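You operate a simulated robot arm through the tools that you are given. There is no shell and no other tool.

Carry out the task below with a simulated robot arm. There is one attempt and no reset: what you move stays moved.

JOB
Check the 10 mm lead on the tester: green tray if GOOD, red tray if HIGH.
Fine: leave the probe arm up.
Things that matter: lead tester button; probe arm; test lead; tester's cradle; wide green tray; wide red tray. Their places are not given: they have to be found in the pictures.

Only the result counts: the job must be done as asked and must still hold three seconds after the hand-in. Knocking over, shifting, dropping, spilling or breaking anything else fails it.

ROBOT AND FRAMES
A 7-joint arm with a two-finger parallel gripper, fixed in place. Base frame: the origin is on the floor under the middle of its stand, x ahead of it, y to its left, z up; the work surface is at about z = 85.4. Units: cm, rad, N and s.
It reaches about 137.2 cm from its shoulder. Its first joint turns from -2.601 to 2.601 rad. Payload 3.43 kg.
The TCP is the grasp point between the finger pads, 3 cm short of the fingertips. In the tool frame z runs along the fingers and y along their closing line. The gripper opens to 9.4 cm. The fingers are 2.8 cm wide and 1 cm thick; the gripper's body (5 by 9.6 cm) begins 5.5 cm behind the TCP.
Orientation is that of the tool frame in the base frame, as [roll, pitch, yaw] about the fixed x, y, z axes, in that order (R = Rz(yaw) Ry(pitch) Rx(roll)). With the fingers straight down and closing along the base's y, the tool's x points along the base's -x, its y along +y and its z along -z.

CONTROLS
- The arm moves only by the tool send_rows. Its argument "motion" is a list of rows, each an object (a shift or turn left out is 0, a gripper value left out holds the last) with "translation": the shift along the base's x, y, z in cm, a list of three; "rotation": the turn, a rotation vector about the base's x, y, z in rad, a list of three. In form: [{"translation": [dx, dy, dz], "rotation": [wx, wy, wz]}, ...]. A call has 1 to 20 rows; each row is the pose to reach, as a shift and turn from the pose commanded when the call began. "claw" is the finger opening in cm, from 0 to 9.4, set as the call begins (left out, the last holds). Rows are played at 5 a second. More than 5 cm and 0.15 rad between two rows, or a gripper value outside its range, and nothing of the call is played. A pose out of reach is approached as far as the arm can. The call stops where the force on the tool passes 90 N (or 10 N more than at its start, if that is more) or the arm is blocked; 0.2 s more then pass. Each finger travels about 4.5 cm/s and halts on what it meets, pressing with about 30 N; the grip force reading is that of the motor and also rises with nothing between the fingers. The clock runs only during rows and for 0.2 s after the last one: add rows that repeat a pose to give the fingers time. It gives the time, the measured TCP pose, the force on the tool (base axes), the opening and the grip force at its end, in the units of the frame above (readings bear some noise), with the torque about the TCP (base axes, N m) and any sound that the robot's microphone picked up.
- Cameras (640 x 400 px; columns grow to the right, rows downward): "scene" is fixed at [39.8, 65.11, 163.1]; the picture's right is [-0.39, -0.92, 0.00], its down [-0.78, 0.33, -0.53] and it looks along [0.49, -0.21, -0.85] (base axes); focal length 247 px, centre (320, 200). "wrist" rides on the gripper at [7.6, 1.4, -10.2] in the tool frame; the picture's right is [-0.18, 0.98, 0.00], its down [-0.75, -0.14, -0.64] and it looks along [-0.63, -0.12, 0.77] (tool axes); focal length 243 px, centre (320, 200).
- capture(camera): a new picture of that camera. It takes no simulated time.
- point_at(camera, pixels): for up to 12 pixels [column, row] of the newest picture of that camera ("zoom" is the newest enlarged one), the place [x, y, z] in the base frame of the surface seen there, good to about 0.3 cm. It takes no simulated time.
- enlarge(camera, box): a new picture of the part [left, top, right, bottom] of that camera's present view, enlarged. It takes no simulated time.
- close_job(): hands the job in; it is judged then, once.

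Open the gripper and draw the arm clear of the work before you hand the job in, unless the task says otherwise.

The tools are called after "Call:" by a JSON object that holds its "name" and its "arguments". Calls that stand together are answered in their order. send_rows: Moves the arm, as the interface text tells. Its arguments: {"type":"object","properties":{"motion":{"type":"array","items":{"type":"object","properties":{"translation":{"type":"array","items":{"type":"number"}},"rotation":{"type":"array","items":{"type":"number"}}}}},"claw":{"type":"number"}},"required":["motion"]} The other tools are called the same way: capture (camera) takes a picture; point_at (camera, pixels) gives the place of the surface under pixels of a picture; enlarge (camera, box) takes an enlarged picture of a part of a camera's view; close_job () hands the job in.

At the start:

```text
t: 0.0
eef_pos: [97.78, 13.34, 116.72]
tool_rot: [3.141, 0.001, -3.141]
force: [0.0, 0.9, -0.3]
ft_torque: [-0.01, 0.01, -0.02]
width: 9.4
gripper_force: 0.1
```

scene: 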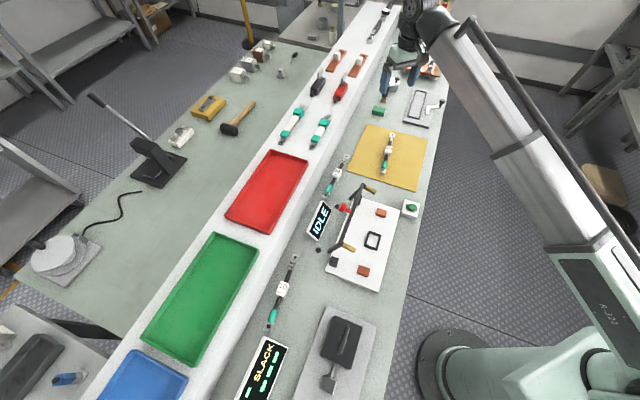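
wrist: 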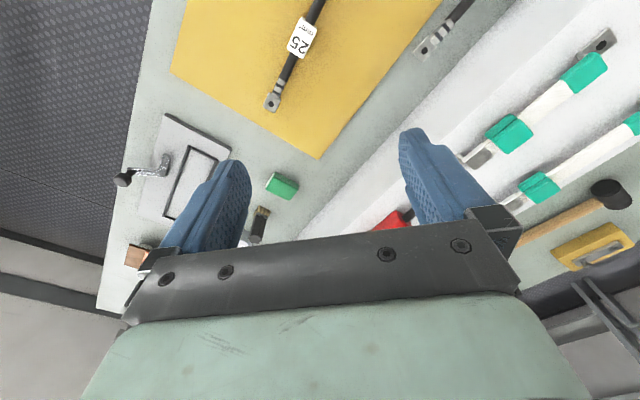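

The scene shows a tester with an "IDLE" display near (320,222), and several leads near (388,150), (337,175), (283,288). I enlarge parts of the view to read labels.

Call:
{"name": "enlarge", "arguments": {"camera": "scene", "box": [290, 170, 450, 300]}}

Call:
{"name": "enlarge", "arguments": {"camera": "scene", "box": [310, 110, 450, 210]}}

Call:
{"name": "enlarge", "arguments": {"camera": "scene", "box": [220, 240, 400, 400]}}

```text
3.08 times, centred on (370, 235) of scene
```

zoom: 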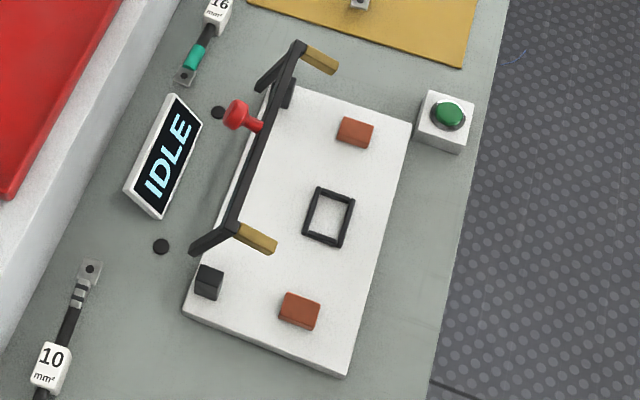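

```text
4.00 times, centred on (380, 160) of scene
```

zoom: 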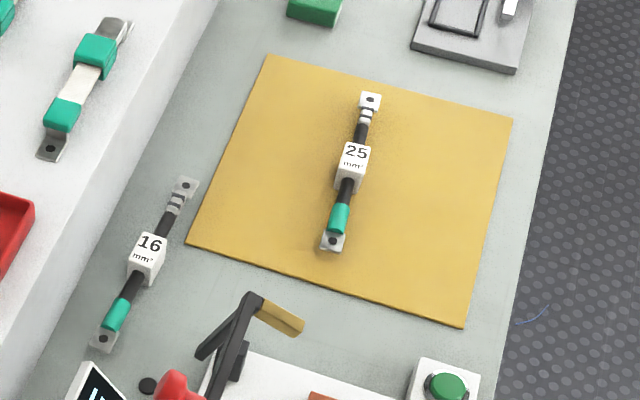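

```text
2.50 times, centred on (310, 320) of scene
```

zoom: 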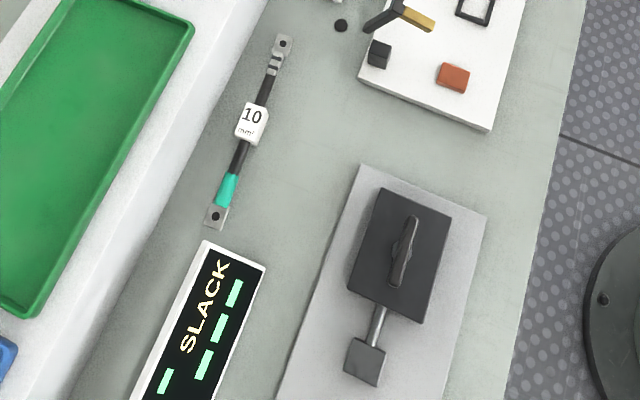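

The 10 mm² lead is at about (283,288); the tester has a black square cradle frame at (372,240), two copper pads, a hinged probe arm with red knob (342,207), and the green button (411,208). I measure positions.

Call:
{"name": "enlarge", "arguments": {"camera": "scene", "box": [250, 240, 320, 340]}}

Call:
{"name": "point_at", "arguments": {"camera": "scene", "pixels": [[295, 257], [293, 268], [283, 289], [275, 312], [271, 328], [362, 270], [381, 213], [373, 240], [411, 208], [342, 207], [353, 248], [370, 189]]}}

```text
4.00 times, centred on (285, 290) of scene
```

zoom: 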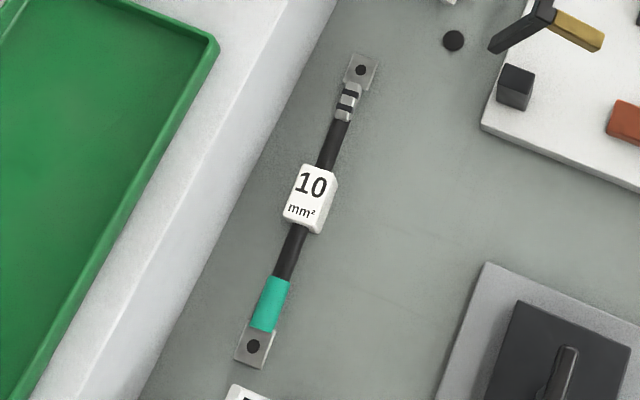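

```text
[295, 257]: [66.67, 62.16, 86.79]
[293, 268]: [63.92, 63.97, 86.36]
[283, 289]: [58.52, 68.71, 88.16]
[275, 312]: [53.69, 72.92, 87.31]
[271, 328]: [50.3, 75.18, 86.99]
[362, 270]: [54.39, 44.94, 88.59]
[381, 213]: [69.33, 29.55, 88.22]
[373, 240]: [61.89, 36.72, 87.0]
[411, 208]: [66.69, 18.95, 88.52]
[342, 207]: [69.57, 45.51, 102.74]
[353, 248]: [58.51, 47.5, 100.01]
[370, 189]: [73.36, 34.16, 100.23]
```

I take finer points on the lead from the newest zoom.

Call:
{"name": "point_at", "arguments": {"camera": "zoom", "pixels": [[361, 70], [348, 100], [333, 148], [297, 168], [337, 174], [324, 232], [284, 220], [310, 195], [288, 255], [270, 303], [253, 347], [400, 200]]}}

Call:
{"name": "enlarge", "arguments": {"camera": "scene", "box": [310, 170, 430, 300]}}

```text
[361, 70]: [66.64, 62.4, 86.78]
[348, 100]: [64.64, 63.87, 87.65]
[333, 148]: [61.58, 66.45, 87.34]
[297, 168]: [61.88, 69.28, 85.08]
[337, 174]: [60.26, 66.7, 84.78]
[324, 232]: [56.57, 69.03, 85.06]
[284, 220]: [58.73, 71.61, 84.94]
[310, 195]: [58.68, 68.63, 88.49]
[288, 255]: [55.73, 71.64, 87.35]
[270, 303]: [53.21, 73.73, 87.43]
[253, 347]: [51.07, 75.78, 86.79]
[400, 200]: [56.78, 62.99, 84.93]
```

```text
3.08 times, centred on (370, 235) of scene
```

zoom: 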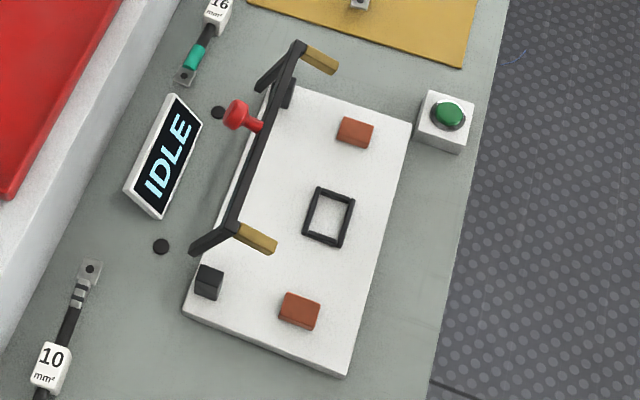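

Now finer points on the tester: pads, cradle frame corners, knob, probe tips, hinges, button.

Call:
{"name": "point_at", "arguments": {"camera": "zoom", "pixels": [[300, 306], [356, 130], [319, 188], [353, 199], [338, 243], [306, 232], [328, 216], [449, 113], [237, 113], [255, 237], [320, 60], [262, 160]]}}

Call:
{"name": "point_at", "arguments": {"camera": "scene", "pixels": [[329, 261], [373, 292], [398, 207], [358, 198], [334, 262], [356, 195], [349, 225], [330, 250], [403, 216], [413, 219]]}}

```text
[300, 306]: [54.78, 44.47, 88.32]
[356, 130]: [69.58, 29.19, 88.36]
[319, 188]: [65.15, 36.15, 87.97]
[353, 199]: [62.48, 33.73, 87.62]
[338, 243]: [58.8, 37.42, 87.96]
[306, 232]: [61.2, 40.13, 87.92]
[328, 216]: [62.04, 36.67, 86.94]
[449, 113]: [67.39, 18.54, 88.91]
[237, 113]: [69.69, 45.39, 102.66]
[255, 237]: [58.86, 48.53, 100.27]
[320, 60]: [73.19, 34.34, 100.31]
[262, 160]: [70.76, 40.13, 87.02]
```

```text
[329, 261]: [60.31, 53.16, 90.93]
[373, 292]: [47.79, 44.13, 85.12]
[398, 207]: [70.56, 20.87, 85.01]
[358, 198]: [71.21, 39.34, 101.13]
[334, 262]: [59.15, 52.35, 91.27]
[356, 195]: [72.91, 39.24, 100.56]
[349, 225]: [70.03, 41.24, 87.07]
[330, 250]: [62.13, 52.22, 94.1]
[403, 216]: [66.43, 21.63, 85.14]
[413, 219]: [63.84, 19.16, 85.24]
```

The tester axis runs at about -45.9° and the lead lies at about -40.7°. Before moving, I measure the ledge and the trays around (205,300) and (267,190).

Call:
{"name": "point_at", "arguments": {"camera": "scene", "pixels": [[216, 236], [257, 250], [191, 364], [143, 337], [203, 300], [266, 190], [270, 151], [308, 160], [268, 233], [226, 218], [250, 290], [225, 350]]}}

Call:
{"name": "send_rows", "arguments": {"motion": [{"translation": [-2.44, 3.456, 0], "rotation": [0, 0, -0.0444]}, {"translation": [-4.88, 6.91, 0], "rotation": [0, 0, -0.0888]}, {"translation": [-7.32, 10.37, 0], "rotation": [0, 0, -0.133]}, {"translation": [-9.76, 13.82, 0], "rotation": [0, 0, -0.1775]}, {"translation": [-12.2, 17.28, 0], "rotation": [0, 0, -0.222]}, {"translation": [-14.64, 20.74, 0], "rotation": [0, 0, -0.266]}, {"translation": [-17.08, 24.19, 0], "rotation": [0, 0, -0.311]}, {"translation": [-19.52, 27.65, 0], "rotation": [0, 0, -0.355]}, {"translation": [-21.96, 31.1, 0], "rotation": [0, 0, -0.4]}, {"translation": [-24.4, 34.56, 0], "rotation": [0, 0, -0.444]}, {"translation": [-26.84, 38.02, 0], "rotation": [0, 0, -0.488]}, {"translation": [-29.28, 41.47, 0], "rotation": [0, 0, -0.533]}, {"translation": [-31.72, 44.93, 0], "rotation": [0, 0, -0.577]}, {"translation": [-34.16, 48.38, 0], "rotation": [0, 0, -0.622]}, {"translation": [-36.6, 51.84, 0], "rotation": [0, 0, -0.666]}, {"translation": [-39.1, 55.3, 0], "rotation": [0, 0, -0.71]}, {"translation": [-39.1, 55.3, 0], "rotation": [0, 0, -0.71]}], "claw": 6}}

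```text
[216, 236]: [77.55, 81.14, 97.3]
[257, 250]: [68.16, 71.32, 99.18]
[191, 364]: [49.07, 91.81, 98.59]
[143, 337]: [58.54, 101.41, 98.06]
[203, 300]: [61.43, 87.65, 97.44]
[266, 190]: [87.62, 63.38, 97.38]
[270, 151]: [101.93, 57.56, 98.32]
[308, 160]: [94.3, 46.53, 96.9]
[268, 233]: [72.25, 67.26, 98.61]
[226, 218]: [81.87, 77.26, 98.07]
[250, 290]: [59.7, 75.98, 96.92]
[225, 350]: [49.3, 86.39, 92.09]
```

```text
t: 3.6
eef_pos: [58.86, 68.62, 116.55]
tool_rot: [-3.141, 0.0, 2.431]
force: [0.2, 0.0, -0.6]
ft_torque: [-0.02, -0.04, 0.02]
width: 6.02
gripper_force: 0.0
```

The arm is above the lead at z 116.6 now. I take both pictures to check the clearance to the raised ledge (top z ≈ 97).

Call:
{"name": "capture", "arguments": {"camera": "wrist"}}

Call:
{"name": "capture", "arguments": {"camera": "scene"}}

```text
taken
```

wrist: 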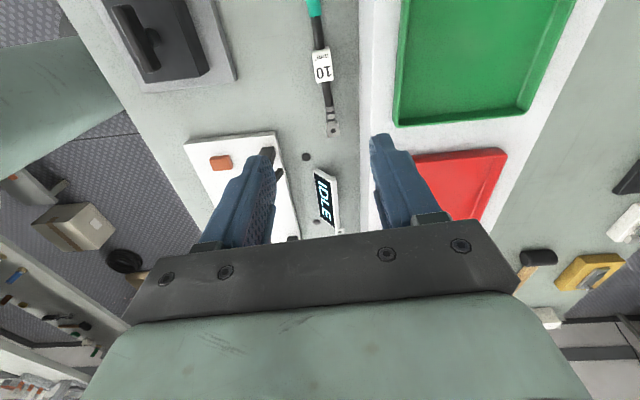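

```text
taken
```

scene: 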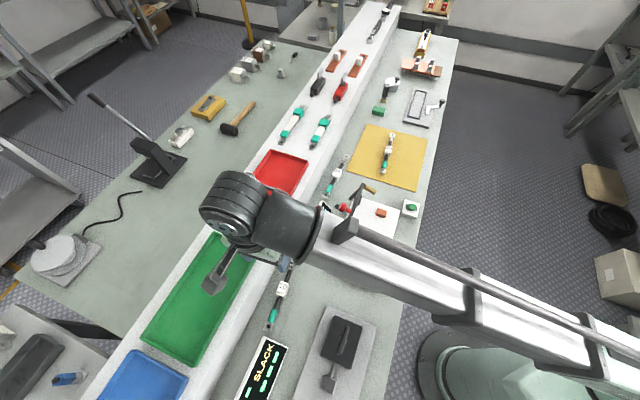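

The block with "10" is at (322,66) in the wrist picture, almost right under the TCP. I measure it from here.

Call:
{"name": "enlarge", "arguments": {"camera": "wrist", "box": [270, 0, 370, 140]}}

Call:
{"name": "point_at", "arguments": {"camera": "wrist", "pixels": [[332, 131], [323, 66], [313, 12], [360, 20], [368, 20], [360, 100], [370, 100], [364, 60], [340, 60], [350, 60]]}}

```text
2.86 times, centred on (320, 70) of wrist
```

zoom: 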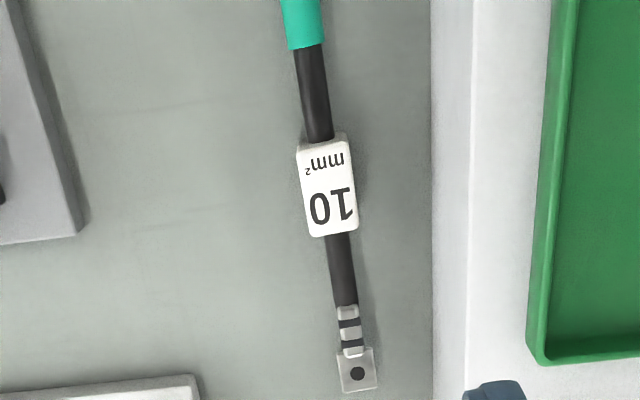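

```text
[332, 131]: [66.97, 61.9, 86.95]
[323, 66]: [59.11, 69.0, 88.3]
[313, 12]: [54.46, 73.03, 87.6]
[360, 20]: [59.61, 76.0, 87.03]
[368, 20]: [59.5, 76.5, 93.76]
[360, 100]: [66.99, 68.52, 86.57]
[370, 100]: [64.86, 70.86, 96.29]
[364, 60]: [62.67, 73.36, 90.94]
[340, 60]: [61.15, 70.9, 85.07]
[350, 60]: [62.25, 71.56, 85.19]
```

I refine the lead axis and block outline from the zoom: block face corners around (298,148), (346,137), (358,226), (312,236).

Call:
{"name": "point_at", "arguments": {"camera": "zoom", "pixels": [[357, 374], [348, 320], [342, 275], [327, 190], [301, 153], [341, 146], [354, 224], [316, 232], [316, 90], [305, 25], [336, 232], [320, 146]]}}

```text
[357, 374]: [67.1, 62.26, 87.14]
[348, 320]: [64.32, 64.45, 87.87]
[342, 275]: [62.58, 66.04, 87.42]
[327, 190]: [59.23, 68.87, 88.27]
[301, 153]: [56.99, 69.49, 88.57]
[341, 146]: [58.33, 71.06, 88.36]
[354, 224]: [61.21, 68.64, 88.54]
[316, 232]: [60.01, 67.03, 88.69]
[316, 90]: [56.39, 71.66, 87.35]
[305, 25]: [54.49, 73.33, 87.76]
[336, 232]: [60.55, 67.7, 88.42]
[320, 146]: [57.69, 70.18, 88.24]
```

The block's top face centre is about (59.0, 68.9, 88.4), width ≈2.2 cm, axis ≈ -41°, and the ledge face is ≈5.8 cm away. I shift slightly and descend to a checking height above the block.

Call:
{"name": "send_rows", "arguments": {"motion": [{"translation": [0.07, 0.12, -4.5]}, {"translation": [0.15, 0.28, -9]}, {"translation": [0.15, 0.28, -13]}, {"translation": [0.15, 0.28, -17]}, {"translation": [0.15, 0.28, -20]}, {"translation": [0.15, 0.28, -22]}, {"translation": [0.15, 0.28, -22]}], "claw": 5}}

Call:
{"name": "capture", "arguments": {"camera": "wrist"}}

Call:
{"name": "capture", "arguments": {"camera": "scene"}}

```text
t: 5.2
eef_pos: [59.13, 68.89, 94.77]
tool_rot: [-3.141, 0.0, 2.431]
force: [-0.9, -0.2, 0.1]
ft_torque: [-0.01, 0.01, 0.01]
width: 5.03
gripper_force: 0.1
```

```text
taken
```

wrist: 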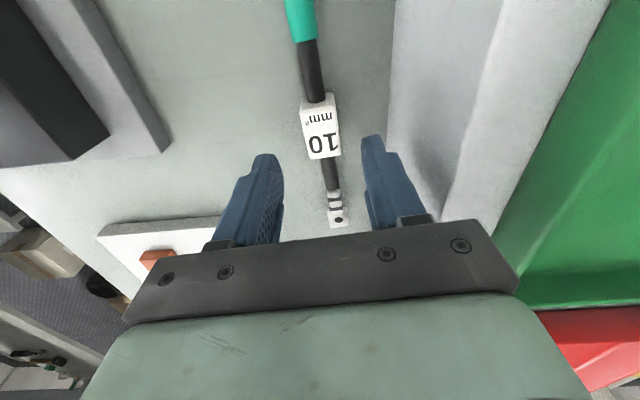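

```text
taken
```

scene: 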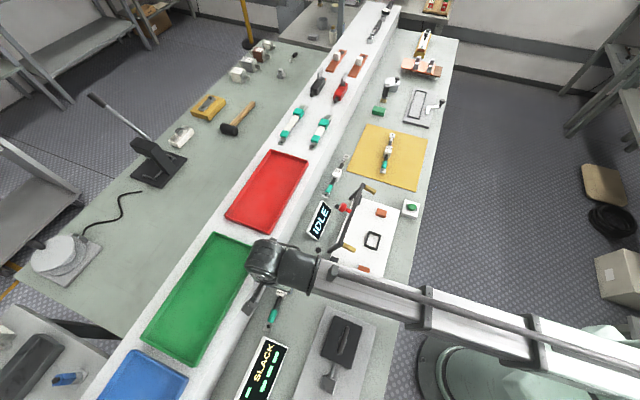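

The block appears at (320,130) in the wrist view, between the fingers. I verify its centre with points before descending.

Call:
{"name": "point_at", "arguments": {"camera": "wrist", "pixels": [[305, 112], [333, 106], [340, 152], [312, 157], [322, 132], [337, 219], [312, 70], [302, 20], [400, 150], [268, 170], [375, 150]]}}

```text
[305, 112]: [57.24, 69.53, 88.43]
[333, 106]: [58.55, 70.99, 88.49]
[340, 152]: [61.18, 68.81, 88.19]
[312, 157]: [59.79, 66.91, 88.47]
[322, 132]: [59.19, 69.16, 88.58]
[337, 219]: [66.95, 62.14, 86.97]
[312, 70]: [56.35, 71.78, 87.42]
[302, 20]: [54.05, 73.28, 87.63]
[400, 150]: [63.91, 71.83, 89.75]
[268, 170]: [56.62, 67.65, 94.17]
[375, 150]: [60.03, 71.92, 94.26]
```

The block centre reads (59.19, 69.06) and the axis -40.8°, matching the tool. I descend 5.3 cm with a small shift, then close on the block.

Call:
{"name": "send_rows", "arguments": {"motion": [{"translation": [0.05, 0.12, -2]}, {"translation": [0.05, 0.12, -3.5]}, {"translation": [0.05, 0.12, -4.6]}, {"translation": [0.05, 0.12, -5.3]}, {"translation": [0.05, 0.12, -5.3]}], "claw": 5}}

Call:
{"name": "capture", "arguments": {"camera": "wrist"}}

```text
t: 6.4
eef_pos: [58.81, 68.96, 89.42]
tool_rot: [-3.141, 0.001, 2.433]
force: [1.0, -0.4, 0.3]
ft_torque: [-0.03, 0.01, 0.0]
width: 5.0
gripper_force: 0.1
```

```text
taken
```

wrist: 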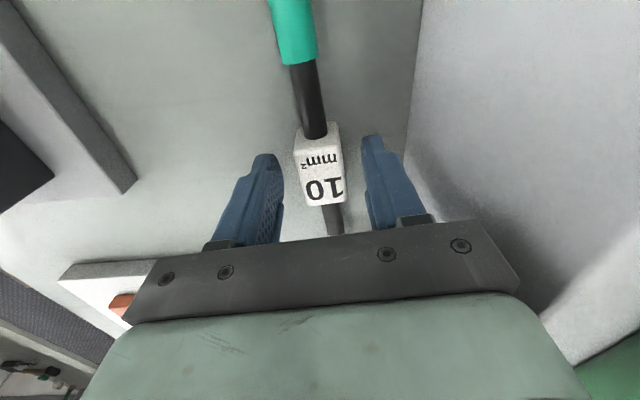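

The block sits between the fingers (columns 280–365), TCP z ≈ 89.4. I close the gripper.

Call:
{"name": "send_rows", "arguments": {"motion": [{"translation": [0, 0, 0]}, {"translation": [0, 0, 0]}, {"translation": [0, 0, 0]}, {"translation": [0, 0, 0]}, {"translation": [0, 0, 0]}], "claw": 1}}

Call:
{"name": "capture", "arguments": {"camera": "wrist"}}

```text
t: 7.6
eef_pos: [58.93, 69.01, 89.42]
tool_rot: [-3.141, -0.001, 2.432]
force: [0.4, -0.5, 0.0]
ft_torque: [0.02, -0.02, 0.05]
width: 2.52
gripper_force: 30.3
```

```text
taken
```

wrist: 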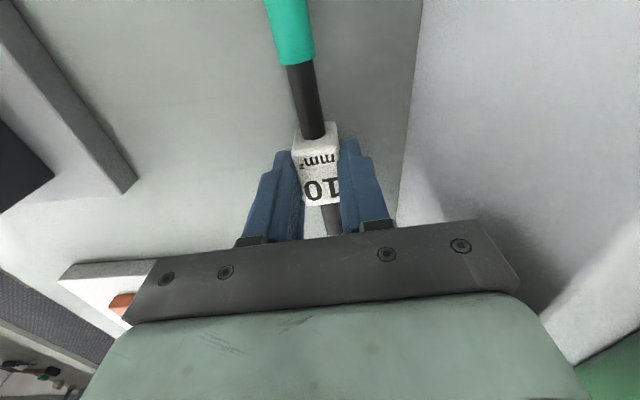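

The block is gripped (width 2.52, 30 N). I lift straight up.

Call:
{"name": "send_rows", "arguments": {"motion": [{"translation": [0, 0, 1.5]}, {"translation": [0, 0, 4]}, {"translation": [0, 0, 8]}, {"translation": [0, 0, 12.5]}, {"translation": [0, 0, 17]}, {"translation": [0, 0, 21]}, {"translation": [0, 0, 23]}, {"translation": [0, 0, 23]}]}}

Call:
{"name": "capture", "arguments": {"camera": "wrist"}}

Call:
{"name": "capture", "arguments": {"camera": "scene"}}

```text
t: 9.4
eef_pos: [58.92, 69.08, 112.34]
tool_rot: [3.141, 0.001, 2.432]
force: [0.5, 0.8, -1.3]
ft_torque: [0.01, 0.0, -0.01]
width: 2.54
gripper_force: 30.2
```

```text
taken
```

wrist: 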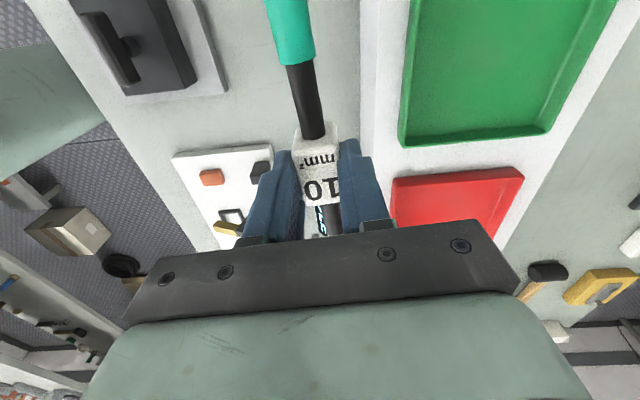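

```text
taken
```

scene: 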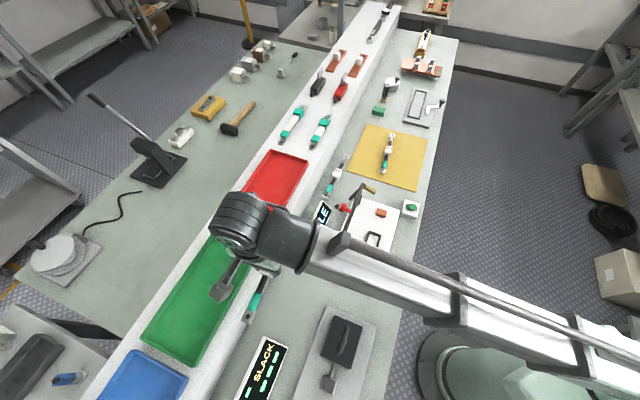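

The lead is held cleanly. I carry it at this height over to above the cradle (≈(62.0, 36.9)), turning by about -0.08 rad to match the tester axis.

Call:
{"name": "send_rows", "arguments": {"motion": [{"translation": [0.3, -3, 0.3], "rotation": [0, 0, -0.008]}, {"translation": [0.65, -6.7, 0.5], "rotation": [0, 0, -0.016]}, {"translation": [1.0, -10.7, 0.5], "rotation": [0, 0, -0.024]}, {"translation": [1.4, -14.7, 0.5], "rotation": [0, 0, -0.032]}, {"translation": [1.8, -18.7, 0.5], "rotation": [0, 0, -0.04]}, {"translation": [2.2, -22.7, 0.5], "rotation": [0, 0, -0.05]}, {"translation": [2.55, -26.5, 0.5], "rotation": [0, 0, -0.06]}, {"translation": [2.85, -29.7, 0.5], "rotation": [0, 0, -0.07]}, {"translation": [3.0, -32.1, 0.5], "rotation": [0, 0, -0.081]}, {"translation": [3.0, -32.1, 0.5], "rotation": [0, 0, -0.081]}]}}

Call:
{"name": "capture", "arguments": {"camera": "wrist"}}

Call:
{"name": "capture", "arguments": {"camera": "scene"}}

```text
t: 11.6
eef_pos: [62.06, 36.89, 112.62]
tool_rot: [3.131, 0.0, 2.351]
force: [-0.5, 0.4, -1.6]
ft_torque: [-0.01, -0.01, -0.05]
width: 2.53
gripper_force: 30.2
```

```text
taken
```

wrist: 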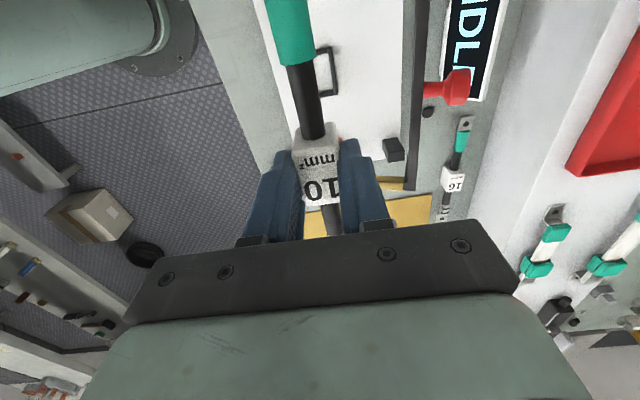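

```text
taken
```

scene: 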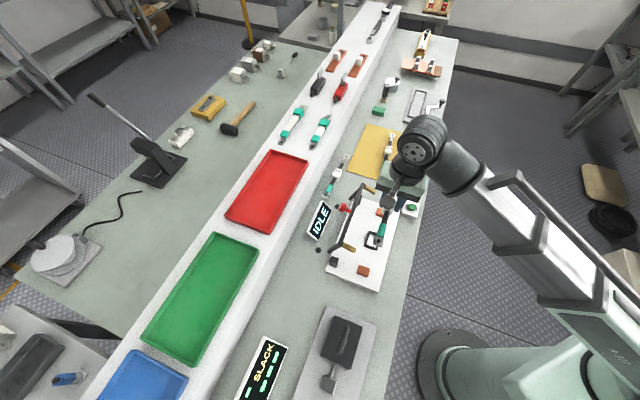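

Part of the cradle frame shows at (326,72) in the wrist picture, and the probe arm's bar at (415,90) with knob (458,88). I enlarge both views for finer measurements.

Call:
{"name": "enlarge", "arguments": {"camera": "wrist", "box": [260, 0, 500, 220]}}

Call:
{"name": "enlarge", "arguments": {"camera": "scene", "box": [310, 170, 430, 300]}}

```text
1.82 times, centred on (380, 110) of wrist
```

zoom: 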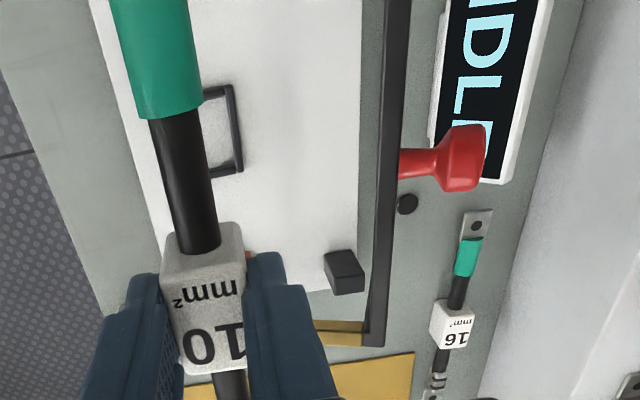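

```text
3.08 times, centred on (370, 235) of scene
```

zoom: 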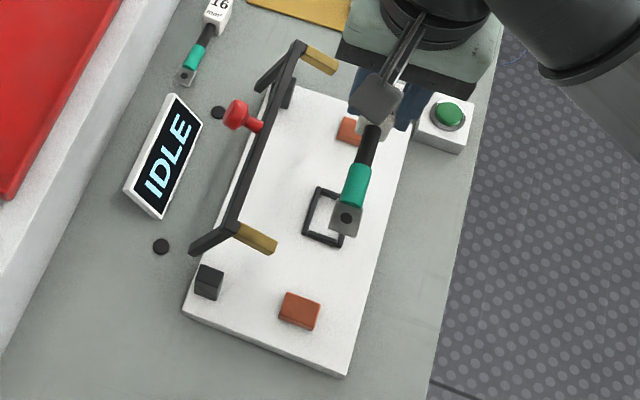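

I measure the visible cradle frame in both pictures, plus the held lead's sleeve-side lug and the pads.

Call:
{"name": "point_at", "arguments": {"camera": "wrist", "pixels": [[329, 48], [332, 70], [336, 94], [320, 96], [319, 49], [326, 72], [415, 30], [408, 160], [395, 150], [458, 88], [395, 182]]}}

Call:
{"name": "point_at", "arguments": {"camera": "zoom", "pixels": [[300, 306], [317, 191], [305, 233], [337, 243], [349, 200], [346, 216], [208, 272], [208, 292], [287, 85], [197, 249], [262, 86], [232, 228]]}}

```text
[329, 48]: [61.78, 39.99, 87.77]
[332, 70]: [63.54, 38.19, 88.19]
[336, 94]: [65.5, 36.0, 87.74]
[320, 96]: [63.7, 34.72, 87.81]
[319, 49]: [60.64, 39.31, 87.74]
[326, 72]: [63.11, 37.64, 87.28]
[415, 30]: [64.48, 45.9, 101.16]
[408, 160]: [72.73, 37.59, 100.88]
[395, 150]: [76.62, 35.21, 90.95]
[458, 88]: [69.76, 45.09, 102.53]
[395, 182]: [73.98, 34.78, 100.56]
```

```text
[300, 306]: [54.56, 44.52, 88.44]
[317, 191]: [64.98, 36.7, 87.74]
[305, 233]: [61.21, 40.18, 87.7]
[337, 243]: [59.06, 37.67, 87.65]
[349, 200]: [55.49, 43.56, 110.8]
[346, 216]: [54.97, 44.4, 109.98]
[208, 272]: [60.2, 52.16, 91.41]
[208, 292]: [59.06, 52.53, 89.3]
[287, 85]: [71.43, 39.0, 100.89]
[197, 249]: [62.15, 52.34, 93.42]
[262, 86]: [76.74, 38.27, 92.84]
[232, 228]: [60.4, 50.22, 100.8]
```

The cradle centre computes to about (62.0, 36.95), base plate top z ≈ 87.0, rim top ≈ 87.8. I check the block's position in the grip with a closer look.

Call:
{"name": "enlarge", "arguments": {"camera": "wrist", "box": [270, 100, 370, 240]}}

```text
2.86 times, centred on (320, 170) of wrist
```

zoom: 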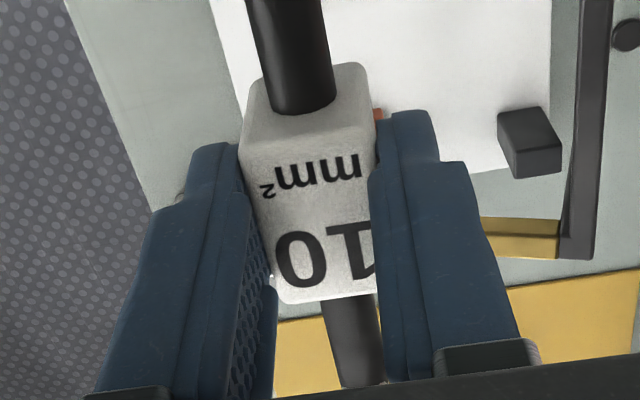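

I point at the label face's near and far edges to get its offset along the lead axis.

Call:
{"name": "point_at", "arguments": {"camera": "zoom", "pixels": [[250, 155], [310, 150], [365, 150], [290, 296], [330, 294], [320, 220], [262, 95], [360, 75], [345, 340], [290, 60]]}}

```text
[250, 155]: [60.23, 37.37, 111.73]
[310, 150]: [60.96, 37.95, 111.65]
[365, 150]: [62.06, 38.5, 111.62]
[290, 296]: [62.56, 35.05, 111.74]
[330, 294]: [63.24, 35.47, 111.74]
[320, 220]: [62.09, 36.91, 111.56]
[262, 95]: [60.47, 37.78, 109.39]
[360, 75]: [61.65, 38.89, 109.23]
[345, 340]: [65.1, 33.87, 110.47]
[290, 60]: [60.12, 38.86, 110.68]
```

The block is centred at about (62.0, 36.9) under the TCP, aligned with the cradle. I descend to just above the rim and check.

Call:
{"name": "send_rows", "arguments": {"motion": [{"translation": [0, 0, -3]}, {"translation": [0, 0, -7]}, {"translation": [0, 0, -11]}, {"translation": [0, 0, -14.5]}, {"translation": [0, 0, -17.5]}, {"translation": [0, 0, -18.5]}, {"translation": [0, 0, -18.5]}]}}

Call:
{"name": "capture", "arguments": {"camera": "wrist"}}

Call:
{"name": "capture", "arguments": {"camera": "scene"}}

Call:
{"name": "enlarge", "arguments": {"camera": "scene", "box": [310, 170, 430, 300]}}

```text
t: 13.2
eef_pos: [62.12, 37.19, 94.36]
tool_rot: [3.142, 0.001, 2.351]
force: [-0.3, 0.4, -2.0]
ft_torque: [0.0, 0.0, -0.02]
width: 2.54
gripper_force: 30.4
```

```text
taken
```

wrist: 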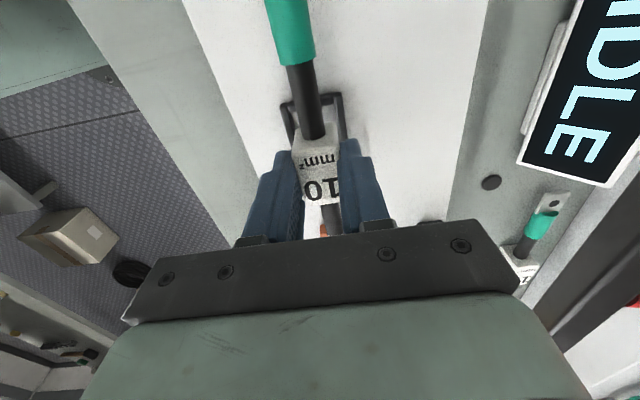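

```text
taken
```

scene: 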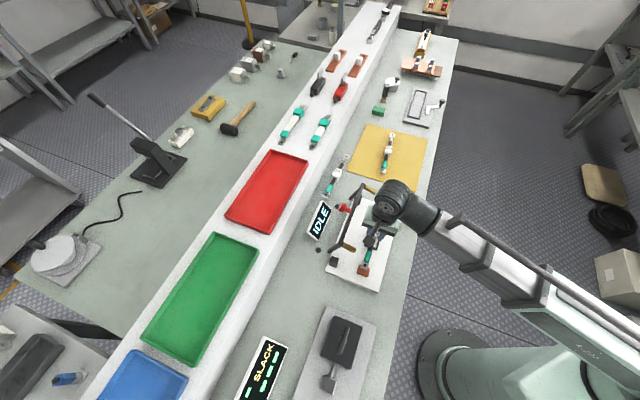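

```text
3.08 times, centred on (370, 235) of scene
```

zoom: 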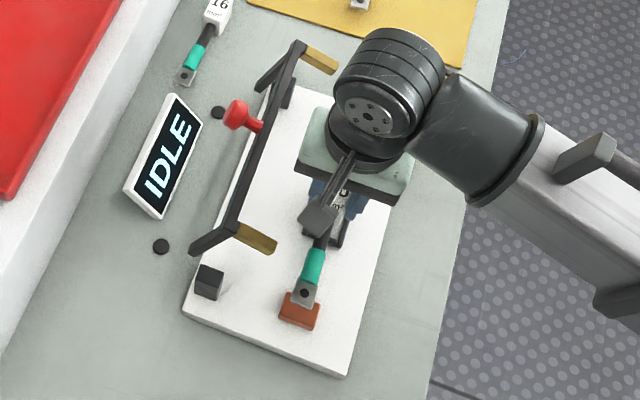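

The block hovers above the cradle; the frame ends show at (290,105)–(340,98) in the wrist view. I enlarge to confirm centring.

Call:
{"name": "enlarge", "arguments": {"camera": "wrist", "box": [260, 60, 380, 240]}}

```text
2.22 times, centred on (320, 150) of wrist
```

zoom: 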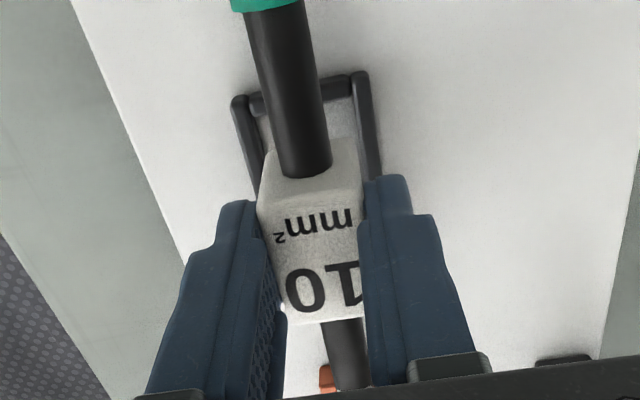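

Call:
{"name": "point_at", "arguments": {"camera": "zoom", "pixels": [[240, 105], [247, 150], [254, 185], [360, 80], [368, 120], [375, 160], [345, 85], [265, 97], [320, 250], [270, 170], [350, 160], [328, 378]]}}

```text
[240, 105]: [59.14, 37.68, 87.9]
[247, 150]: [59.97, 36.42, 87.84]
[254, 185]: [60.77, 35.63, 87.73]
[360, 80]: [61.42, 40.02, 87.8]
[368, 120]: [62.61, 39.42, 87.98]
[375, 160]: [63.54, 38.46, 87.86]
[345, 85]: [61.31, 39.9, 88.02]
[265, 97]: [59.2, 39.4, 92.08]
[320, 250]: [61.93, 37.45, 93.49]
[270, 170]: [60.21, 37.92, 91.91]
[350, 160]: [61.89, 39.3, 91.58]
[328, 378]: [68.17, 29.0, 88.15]
```

The rims straddle the block symmetrically (rim centre n ≈ 70.1, block ≈ 70.1). I lower slowly by 2.4 cm and check the force.

Call:
{"name": "send_rows", "arguments": {"motion": [{"translation": [0, 0, -0.8]}, {"translation": [0, 0, -1.4]}, {"translation": [0, 0, -1.9]}, {"translation": [0, 0, -2.3]}, {"translation": [0, 0, -2.5]}, {"translation": [0, 0, -2.5]}]}}

Call:
{"name": "enlarge", "arguments": {"camera": "wrist", "box": [260, 60, 380, 240]}}

```text
t: 14.6
eef_pos: [61.81, 36.99, 91.96]
tool_rot: [3.141, -0.001, 2.351]
force: [0.7, 0.1, -1.6]
ft_torque: [0.0, 0.01, -0.01]
width: 2.53
gripper_force: 29.4
```

```text
2.22 times, centred on (320, 150) of wrist
```

zoom: 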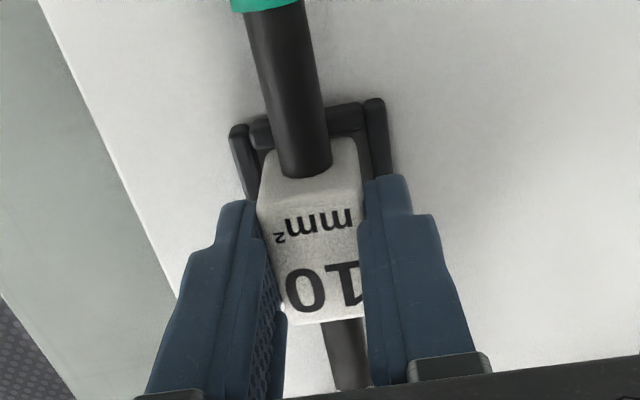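

The block is inside the rims with gaps both sides, no contact force yet. I go down in small steps until contact.

Call:
{"name": "send_rows", "arguments": {"motion": [{"translation": [0, 0, -0.2]}, {"translation": [0, 0, -0.3]}, {"translation": [0, 0, -0.3]}]}}

```text
t: 15.4
eef_pos: [62.0, 37.06, 91.64]
tool_rot: [3.141, -0.001, 2.351]
force: [0.2, -0.4, -1.1]
ft_torque: [-0.01, 0.0, 0.0]
width: 2.5
gripper_force: 29.7
```

No contact yet at z 91.64. I lower another 0.2 cm.

Call:
{"name": "send_rows", "arguments": {"motion": [{"translation": [0, 0, -0.1]}, {"translation": [0, 0, -0.2]}, {"translation": [0, 0, -0.2]}]}}

```text
t: 16.2
eef_pos: [61.94, 37.04, 91.47]
tool_rot: [-3.141, 0.0, 2.351]
force: [-0.5, 0.2, -1.0]
ft_torque: [0.0, -0.01, -0.02]
width: 2.55
gripper_force: 29.9
```

Still only the lead's weight shows. I lower 0.1–0.15 more.

Call:
{"name": "send_rows", "arguments": {"motion": [{"translation": [0, 0, -0.08]}, {"translation": [0, 0, -0.15]}, {"translation": [0, 0, -0.15]}]}}

Call:
{"name": "enlarge", "arguments": {"camera": "wrist", "box": [240, 0, 400, 240]}}

Call:
{"name": "enlarge", "arguments": {"camera": "scene", "box": [330, 230, 400, 290]}}

```text
t: 17.0
eef_pos: [62.06, 36.9, 91.32]
tool_rot: [3.14, -0.001, 2.353]
force: [3.8, 3.4, 25.7]
ft_torque: [0.07, -0.05, -0.01]
width: 2.57
gripper_force: 30.1
```

```text
1.67 times, centred on (320, 120) of wrist
```

zoom: 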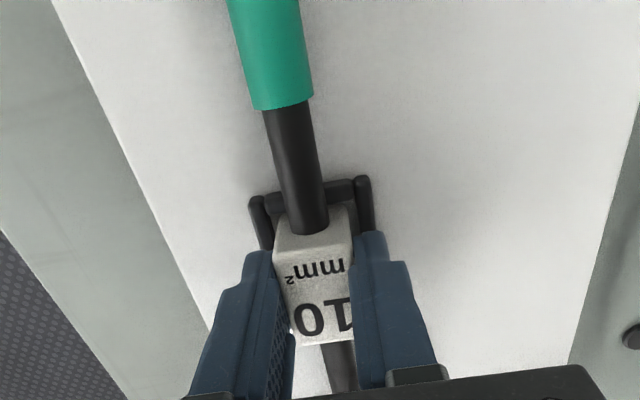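

```text
6.67 times, centred on (365, 260) of scene
```

zoom: 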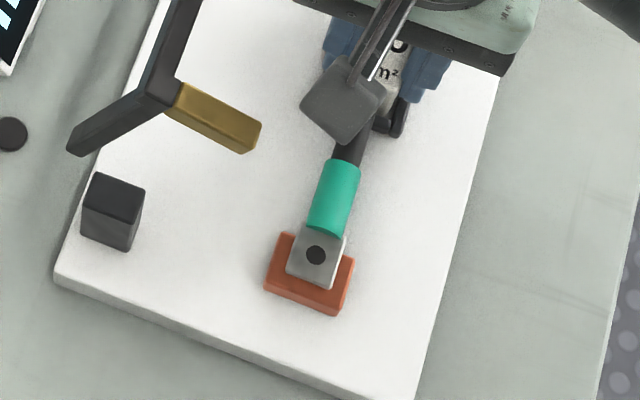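

Contact at 25 N: the block is seated and the sleeve-end lug lies on its pad at zoom (318,255). I relax by 0.12 cm and open the fingers modestly.

Call:
{"name": "send_rows", "arguments": {"motion": [{"translation": [0, 0, 0.12]}, {"translation": [0, 0, 0.12]}]}}

Call:
{"name": "send_rows", "arguments": {"motion": [{"translation": [0, 0, 0.05]}, {"translation": [0, 0, 0.05]}, {"translation": [0, 0, 0.05]}, {"translation": [0, 0, 0.05]}], "claw": 4.4}}

Call:
{"name": "capture", "arguments": {"camera": "wrist"}}

```text
t: 17.6
eef_pos: [61.94, 36.97, 91.16]
tool_rot: [-3.14, 0.001, 2.353]
force: [2.0, 1.5, 3.2]
ft_torque: [-0.04, -0.2, -0.02]
width: 2.53
gripper_force: 30.1
```

```text
t: 18.6
eef_pos: [61.99, 36.95, 91.34]
tool_rot: [3.14, 0.0, 2.351]
force: [-0.2, -0.9, -0.5]
ft_torque: [0.03, 0.03, 0.02]
width: 4.4
gripper_force: 0.2
```

```text
taken
```

wrist: 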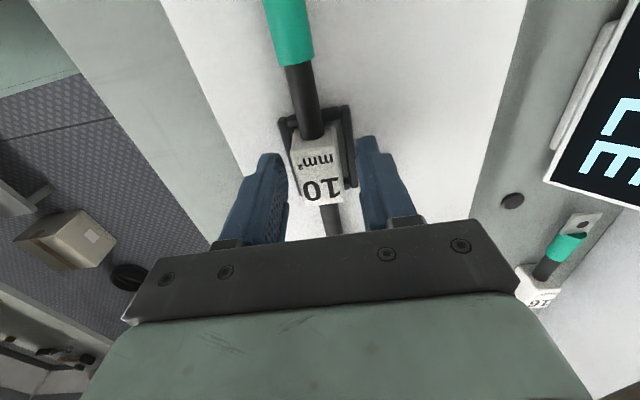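

Released; the block stays in the cradle frame. I rise straight up.

Call:
{"name": "send_rows", "arguments": {"motion": [{"translation": [0, 0, 1.5]}, {"translation": [0, 0, 4]}, {"translation": [0, 0, 8]}, {"translation": [0, 0, 12.5]}, {"translation": [0, 0, 17]}, {"translation": [0, 0, 21]}, {"translation": [0, 0, 21]}]}}

Call:
{"name": "capture", "arguments": {"camera": "wrist"}}

Call:
{"name": "enlarge", "arguments": {"camera": "scene", "box": [310, 170, 430, 300]}}

```text
t: 20.2
eef_pos: [62.18, 37.11, 112.37]
tool_rot: [3.139, 0.001, 2.35]
force: [0.2, 0.2, 1.3]
ft_torque: [-0.01, 0.02, -0.03]
width: 4.41
gripper_force: 0.1
```

```text
taken
```

wrist: 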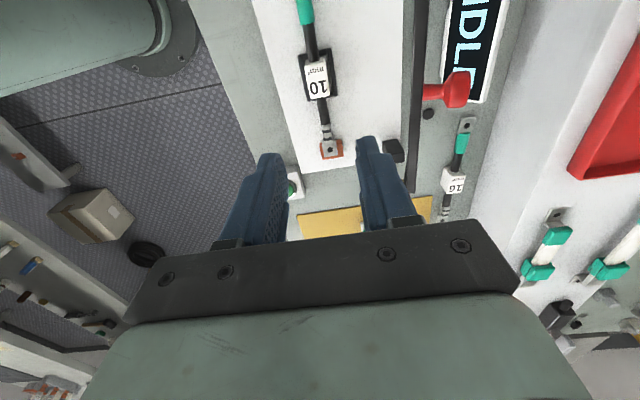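

```text
3.08 times, centred on (370, 235) of scene
```

zoom: 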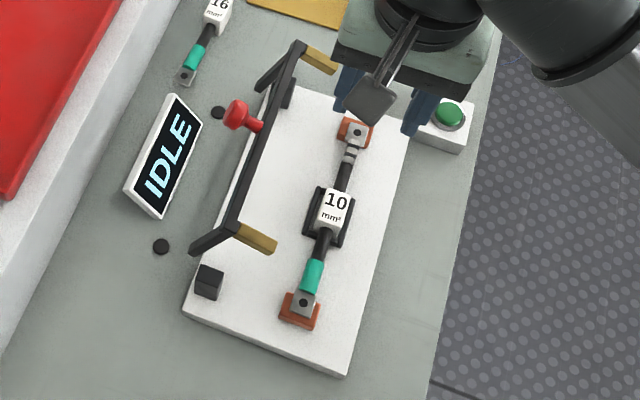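

The lead sits well: block in the frame, both lugs on the copper pads. Now I study the probe arm's hinge by enlarging its near end.

Call:
{"name": "enlarge", "arguments": {"camera": "scene", "box": [320, 235, 360, 275]}}

Call:
{"name": "enlarge", "arguments": {"camera": "scene", "box": [335, 175, 385, 225]}}

Call:
{"name": "enlarge", "arguments": {"camera": "wrist", "box": [370, 0, 490, 200]}}

```text
10.00 times, centred on (340, 255) of scene
```

zoom: 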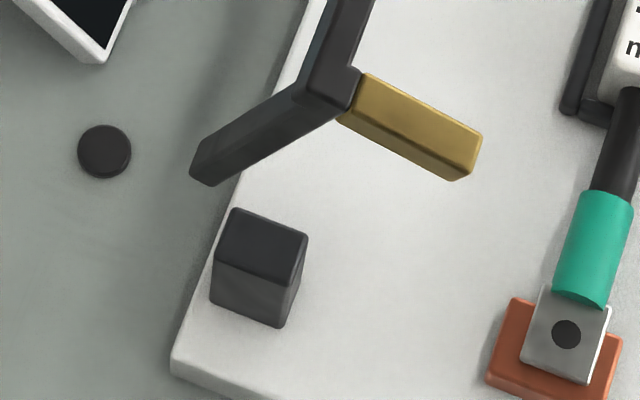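

```text
8.00 times, centred on (360, 200) of scene
```

zoom: 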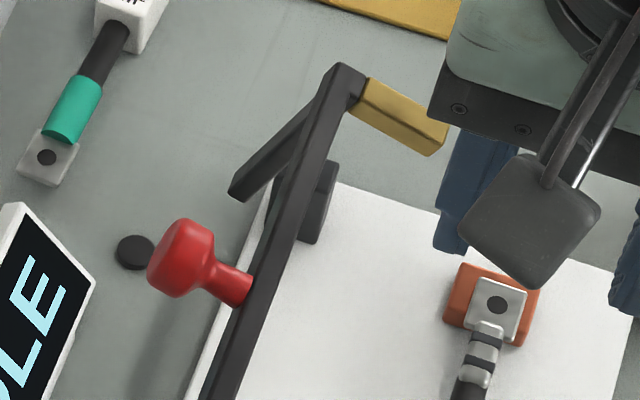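

```text
2.00 times, centred on (430, 100) of wrist
```

zoom: 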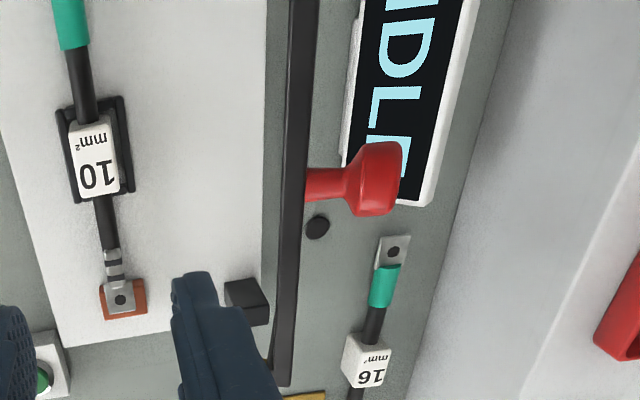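

I measure points along the link, the contact, the posts, discs and knob.

Call:
{"name": "point_at", "arguments": {"camera": "scene", "pixels": [[329.3, 251.0], [331, 250], [334, 248], [337, 246.5], [341, 244], [342.5, 241], [345, 246], [352, 249], [318.5, 250], [334, 259], [332, 263]]}}

Call:
{"name": "point_at", "arguments": {"camera": "zoom", "pixels": [[245, 290], [255, 310], [270, 360], [276, 300], [318, 228], [295, 200], [300, 80], [280, 370], [320, 184], [345, 185], [378, 180], [390, 200]]}}

```text
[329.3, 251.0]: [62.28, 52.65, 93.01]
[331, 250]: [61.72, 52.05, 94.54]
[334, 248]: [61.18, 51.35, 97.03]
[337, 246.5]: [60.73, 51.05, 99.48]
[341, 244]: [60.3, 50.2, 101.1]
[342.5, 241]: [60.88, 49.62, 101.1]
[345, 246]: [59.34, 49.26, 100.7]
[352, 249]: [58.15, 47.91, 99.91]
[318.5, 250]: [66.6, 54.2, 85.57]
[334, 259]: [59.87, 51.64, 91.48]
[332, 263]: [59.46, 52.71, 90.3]
```

```text
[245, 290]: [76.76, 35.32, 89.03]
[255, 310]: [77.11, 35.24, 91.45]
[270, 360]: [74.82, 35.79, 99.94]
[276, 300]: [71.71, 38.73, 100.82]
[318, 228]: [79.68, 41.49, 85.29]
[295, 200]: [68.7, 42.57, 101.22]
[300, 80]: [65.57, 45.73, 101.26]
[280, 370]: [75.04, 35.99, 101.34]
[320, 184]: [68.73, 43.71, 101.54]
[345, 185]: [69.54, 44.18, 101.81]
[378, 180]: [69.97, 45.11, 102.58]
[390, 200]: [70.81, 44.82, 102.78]
```

The arm's geometry is clear: crossbar at z ≈ 101, links leaning back to a hinge near n ≈ 81.5, z ≈ 92, and knob centre ≈ (69.8, 45.2, 102.5). I turn the tool 90° so the fingers close along the crossbar direction and hover above the knob.

Call:
{"name": "send_rows", "arguments": {"motion": [{"translation": [0, 0, 0], "rotation": [0, 0, 0.143]}, {"translation": [0, 0, 0.5], "rotation": [0, 0, 0.286]}, {"translation": [0.8, 0.85, 1], "rotation": [0, 0, 0.428]}, {"translation": [1.6, 1.7, 1], "rotation": [0, 0, 0.571]}, {"translation": [2.5, 2.6, 1], "rotation": [0, 0, 0.714]}, {"translation": [3.4, 3.6, 1], "rotation": [0, 0, 0.857]}, {"translation": [4.3, 4.6, 1], "rotation": [0, 0, 1.0]}, {"translation": [5.2, 5.5, 1], "rotation": [0, 0, 1.142]}, {"translation": [6.1, 6.5, 1], "rotation": [0, 0, 1.285]}, {"translation": [7.0, 7.4, 1], "rotation": [0, 0, 1.428]}, {"translation": [7.77, 8.27, 1], "rotation": [0, 0, 1.571]}, {"translation": [7.77, 8.27, 1], "rotation": [0, 0, 1.571]}], "claw": 5}}

Call:
{"name": "capture", "arguments": {"camera": "wrist"}}

Call:
{"name": "capture", "arguments": {"camera": "scene"}}

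```text
t: 22.8
eef_pos: [69.79, 45.11, 113.15]
tool_rot: [3.141, 0.001, -2.362]
force: [-0.3, -0.1, 0.5]
ft_torque: [0.02, 0.01, -0.02]
width: 4.99
gripper_force: 0.0
```

```text
taken
```

wrist: 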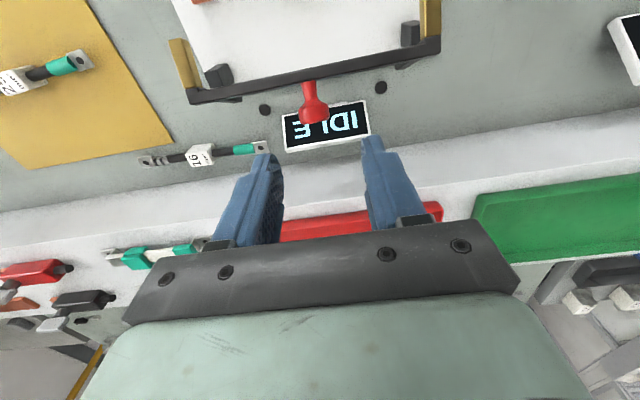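

```text
taken
```

scene: 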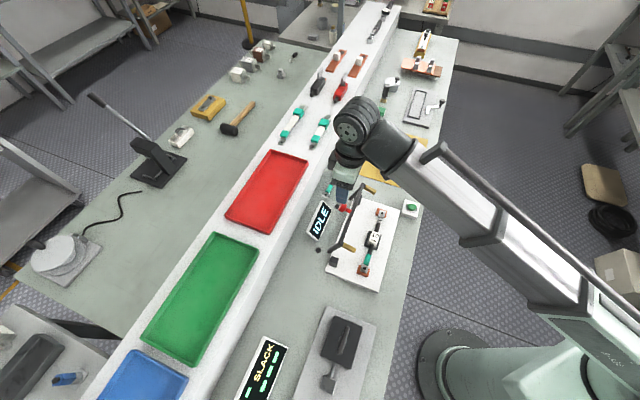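

The knob appears at (313,108) in the wrist view. I enlarge and measure it from here.

Call:
{"name": "enlarge", "arguments": {"camera": "wrist", "box": [260, 50, 380, 150]}}

```text
4.00 times, centred on (320, 100) of wrist
```

zoom: 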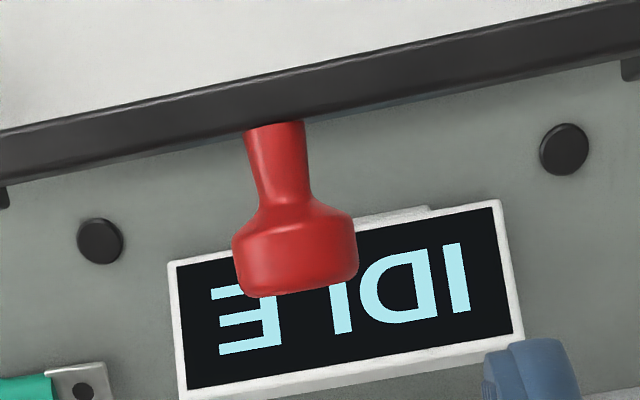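

Call:
{"name": "point_at", "arguments": {"camera": "zoom", "pixels": [[275, 135], [280, 180], [240, 235], [295, 235], [350, 230], [250, 275], [300, 280], [345, 265], [290, 210], [276, 100], [320, 60], [230, 240]]}}

```text
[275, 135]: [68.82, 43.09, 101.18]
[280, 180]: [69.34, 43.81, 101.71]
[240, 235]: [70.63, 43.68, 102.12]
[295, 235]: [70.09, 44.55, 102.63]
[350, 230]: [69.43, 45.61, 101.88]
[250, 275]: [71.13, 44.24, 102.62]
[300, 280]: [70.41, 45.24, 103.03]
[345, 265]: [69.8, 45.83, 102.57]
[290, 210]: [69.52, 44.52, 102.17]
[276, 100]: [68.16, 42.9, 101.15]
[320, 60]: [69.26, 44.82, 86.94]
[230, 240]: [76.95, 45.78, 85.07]
```

Knob head centre: about (70.36, 44.90, 101.8), diameter ≈2.4 cm. I shift over it and descend so the fingertips straddle it, without reaching the crossbar.

Call:
{"name": "send_rows", "arguments": {"motion": [{"translation": [0.57, -0.3, -2]}, {"translation": [0.57, -0.3, -5]}, {"translation": [0.57, -0.3, -8]}, {"translation": [0.57, -0.3, -9.6]}, {"translation": [0.57, -0.3, -9.6]}]}}

Call:
{"name": "capture", "arguments": {"camera": "wrist"}}

Call:
{"name": "enlarge", "arguments": {"camera": "scene", "box": [310, 160, 410, 260]}}

```text
t: 24.0
eef_pos: [70.39, 44.79, 103.7]
tool_rot: [3.14, 0.001, -2.361]
force: [0.2, 0.2, 0.6]
ft_torque: [-0.02, 0.01, 0.0]
width: 5.02
gripper_force: 0.0
```

```text
taken
```

wrist: 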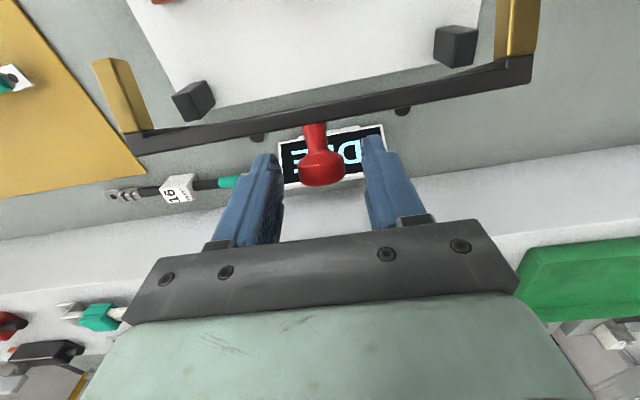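

```text
4.00 times, centred on (360, 210) of scene
```

zoom: 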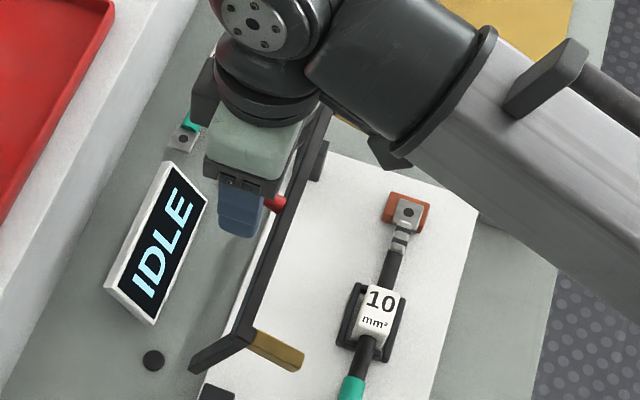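

The knob sits between the fingers at (322,168). I close on it.

Call:
{"name": "send_rows", "arguments": {"motion": [{"translation": [0, 0, 0]}, {"translation": [0, 0, 0]}, {"translation": [0, 0, 0]}, {"translation": [0, 0, 0]}], "claw": 1.5}}

```text
t: 25.0
eef_pos: [70.34, 44.86, 103.71]
tool_rot: [-3.141, -0.001, -2.361]
force: [-4.5, 4.3, -2.7]
ft_torque: [0.09, 0.08, 0.12]
width: 2.73
gripper_force: 45.5
```

Knob gripped (width 2.73). I pull gently toward the cradle side by 1 cm to feel the hinge.

Call:
{"name": "send_rows", "arguments": {"motion": [{"translation": [-0.35, -0.35, -0.02]}, {"translation": [-0.7, -0.7, -0.08]}, {"translation": [-0.7, -0.7, -0.08]}]}}

Call:
{"name": "capture", "arguments": {"camera": "wrist"}}

```text
t: 25.8
eef_pos: [69.71, 44.15, 103.78]
tool_rot: [3.141, 0.001, -2.363]
force: [-0.6, 19.3, 6.6]
ft_torque: [1.3, -0.89, 0.08]
width: 2.76
gripper_force: 45.0
```

```text
taken
```

wrist: 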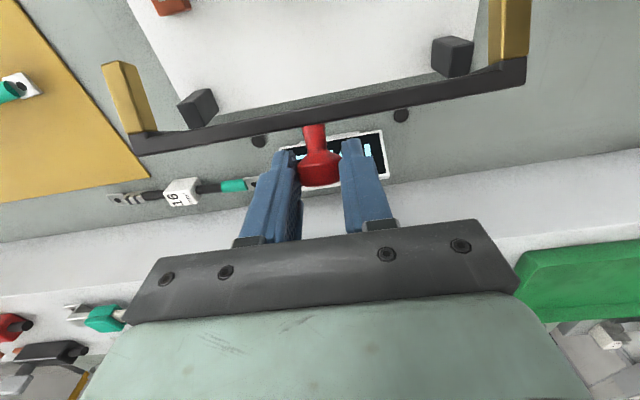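

The arm follows with ~13 N resistance, some upward and sideways load. I continue in smaller steps, correcting sideways by 0.1 cm and lowering less.

Call:
{"name": "send_rows", "arguments": {"motion": [{"translation": [-0.42, -0.28, 0.05]}, {"translation": [-0.78, -0.64, 0.05]}, {"translation": [-1.13, -0.99, 0.0]}, {"translation": [-1.13, -0.99, 0.0]}]}}

```text
t: 26.8
eef_pos: [68.62, 43.23, 103.82]
tool_rot: [-3.141, 0.001, -2.366]
force: [13.0, 2.7, 4.5]
ft_torque: [0.84, -1.17, -0.03]
width: 2.73
gripper_force: 45.0
```

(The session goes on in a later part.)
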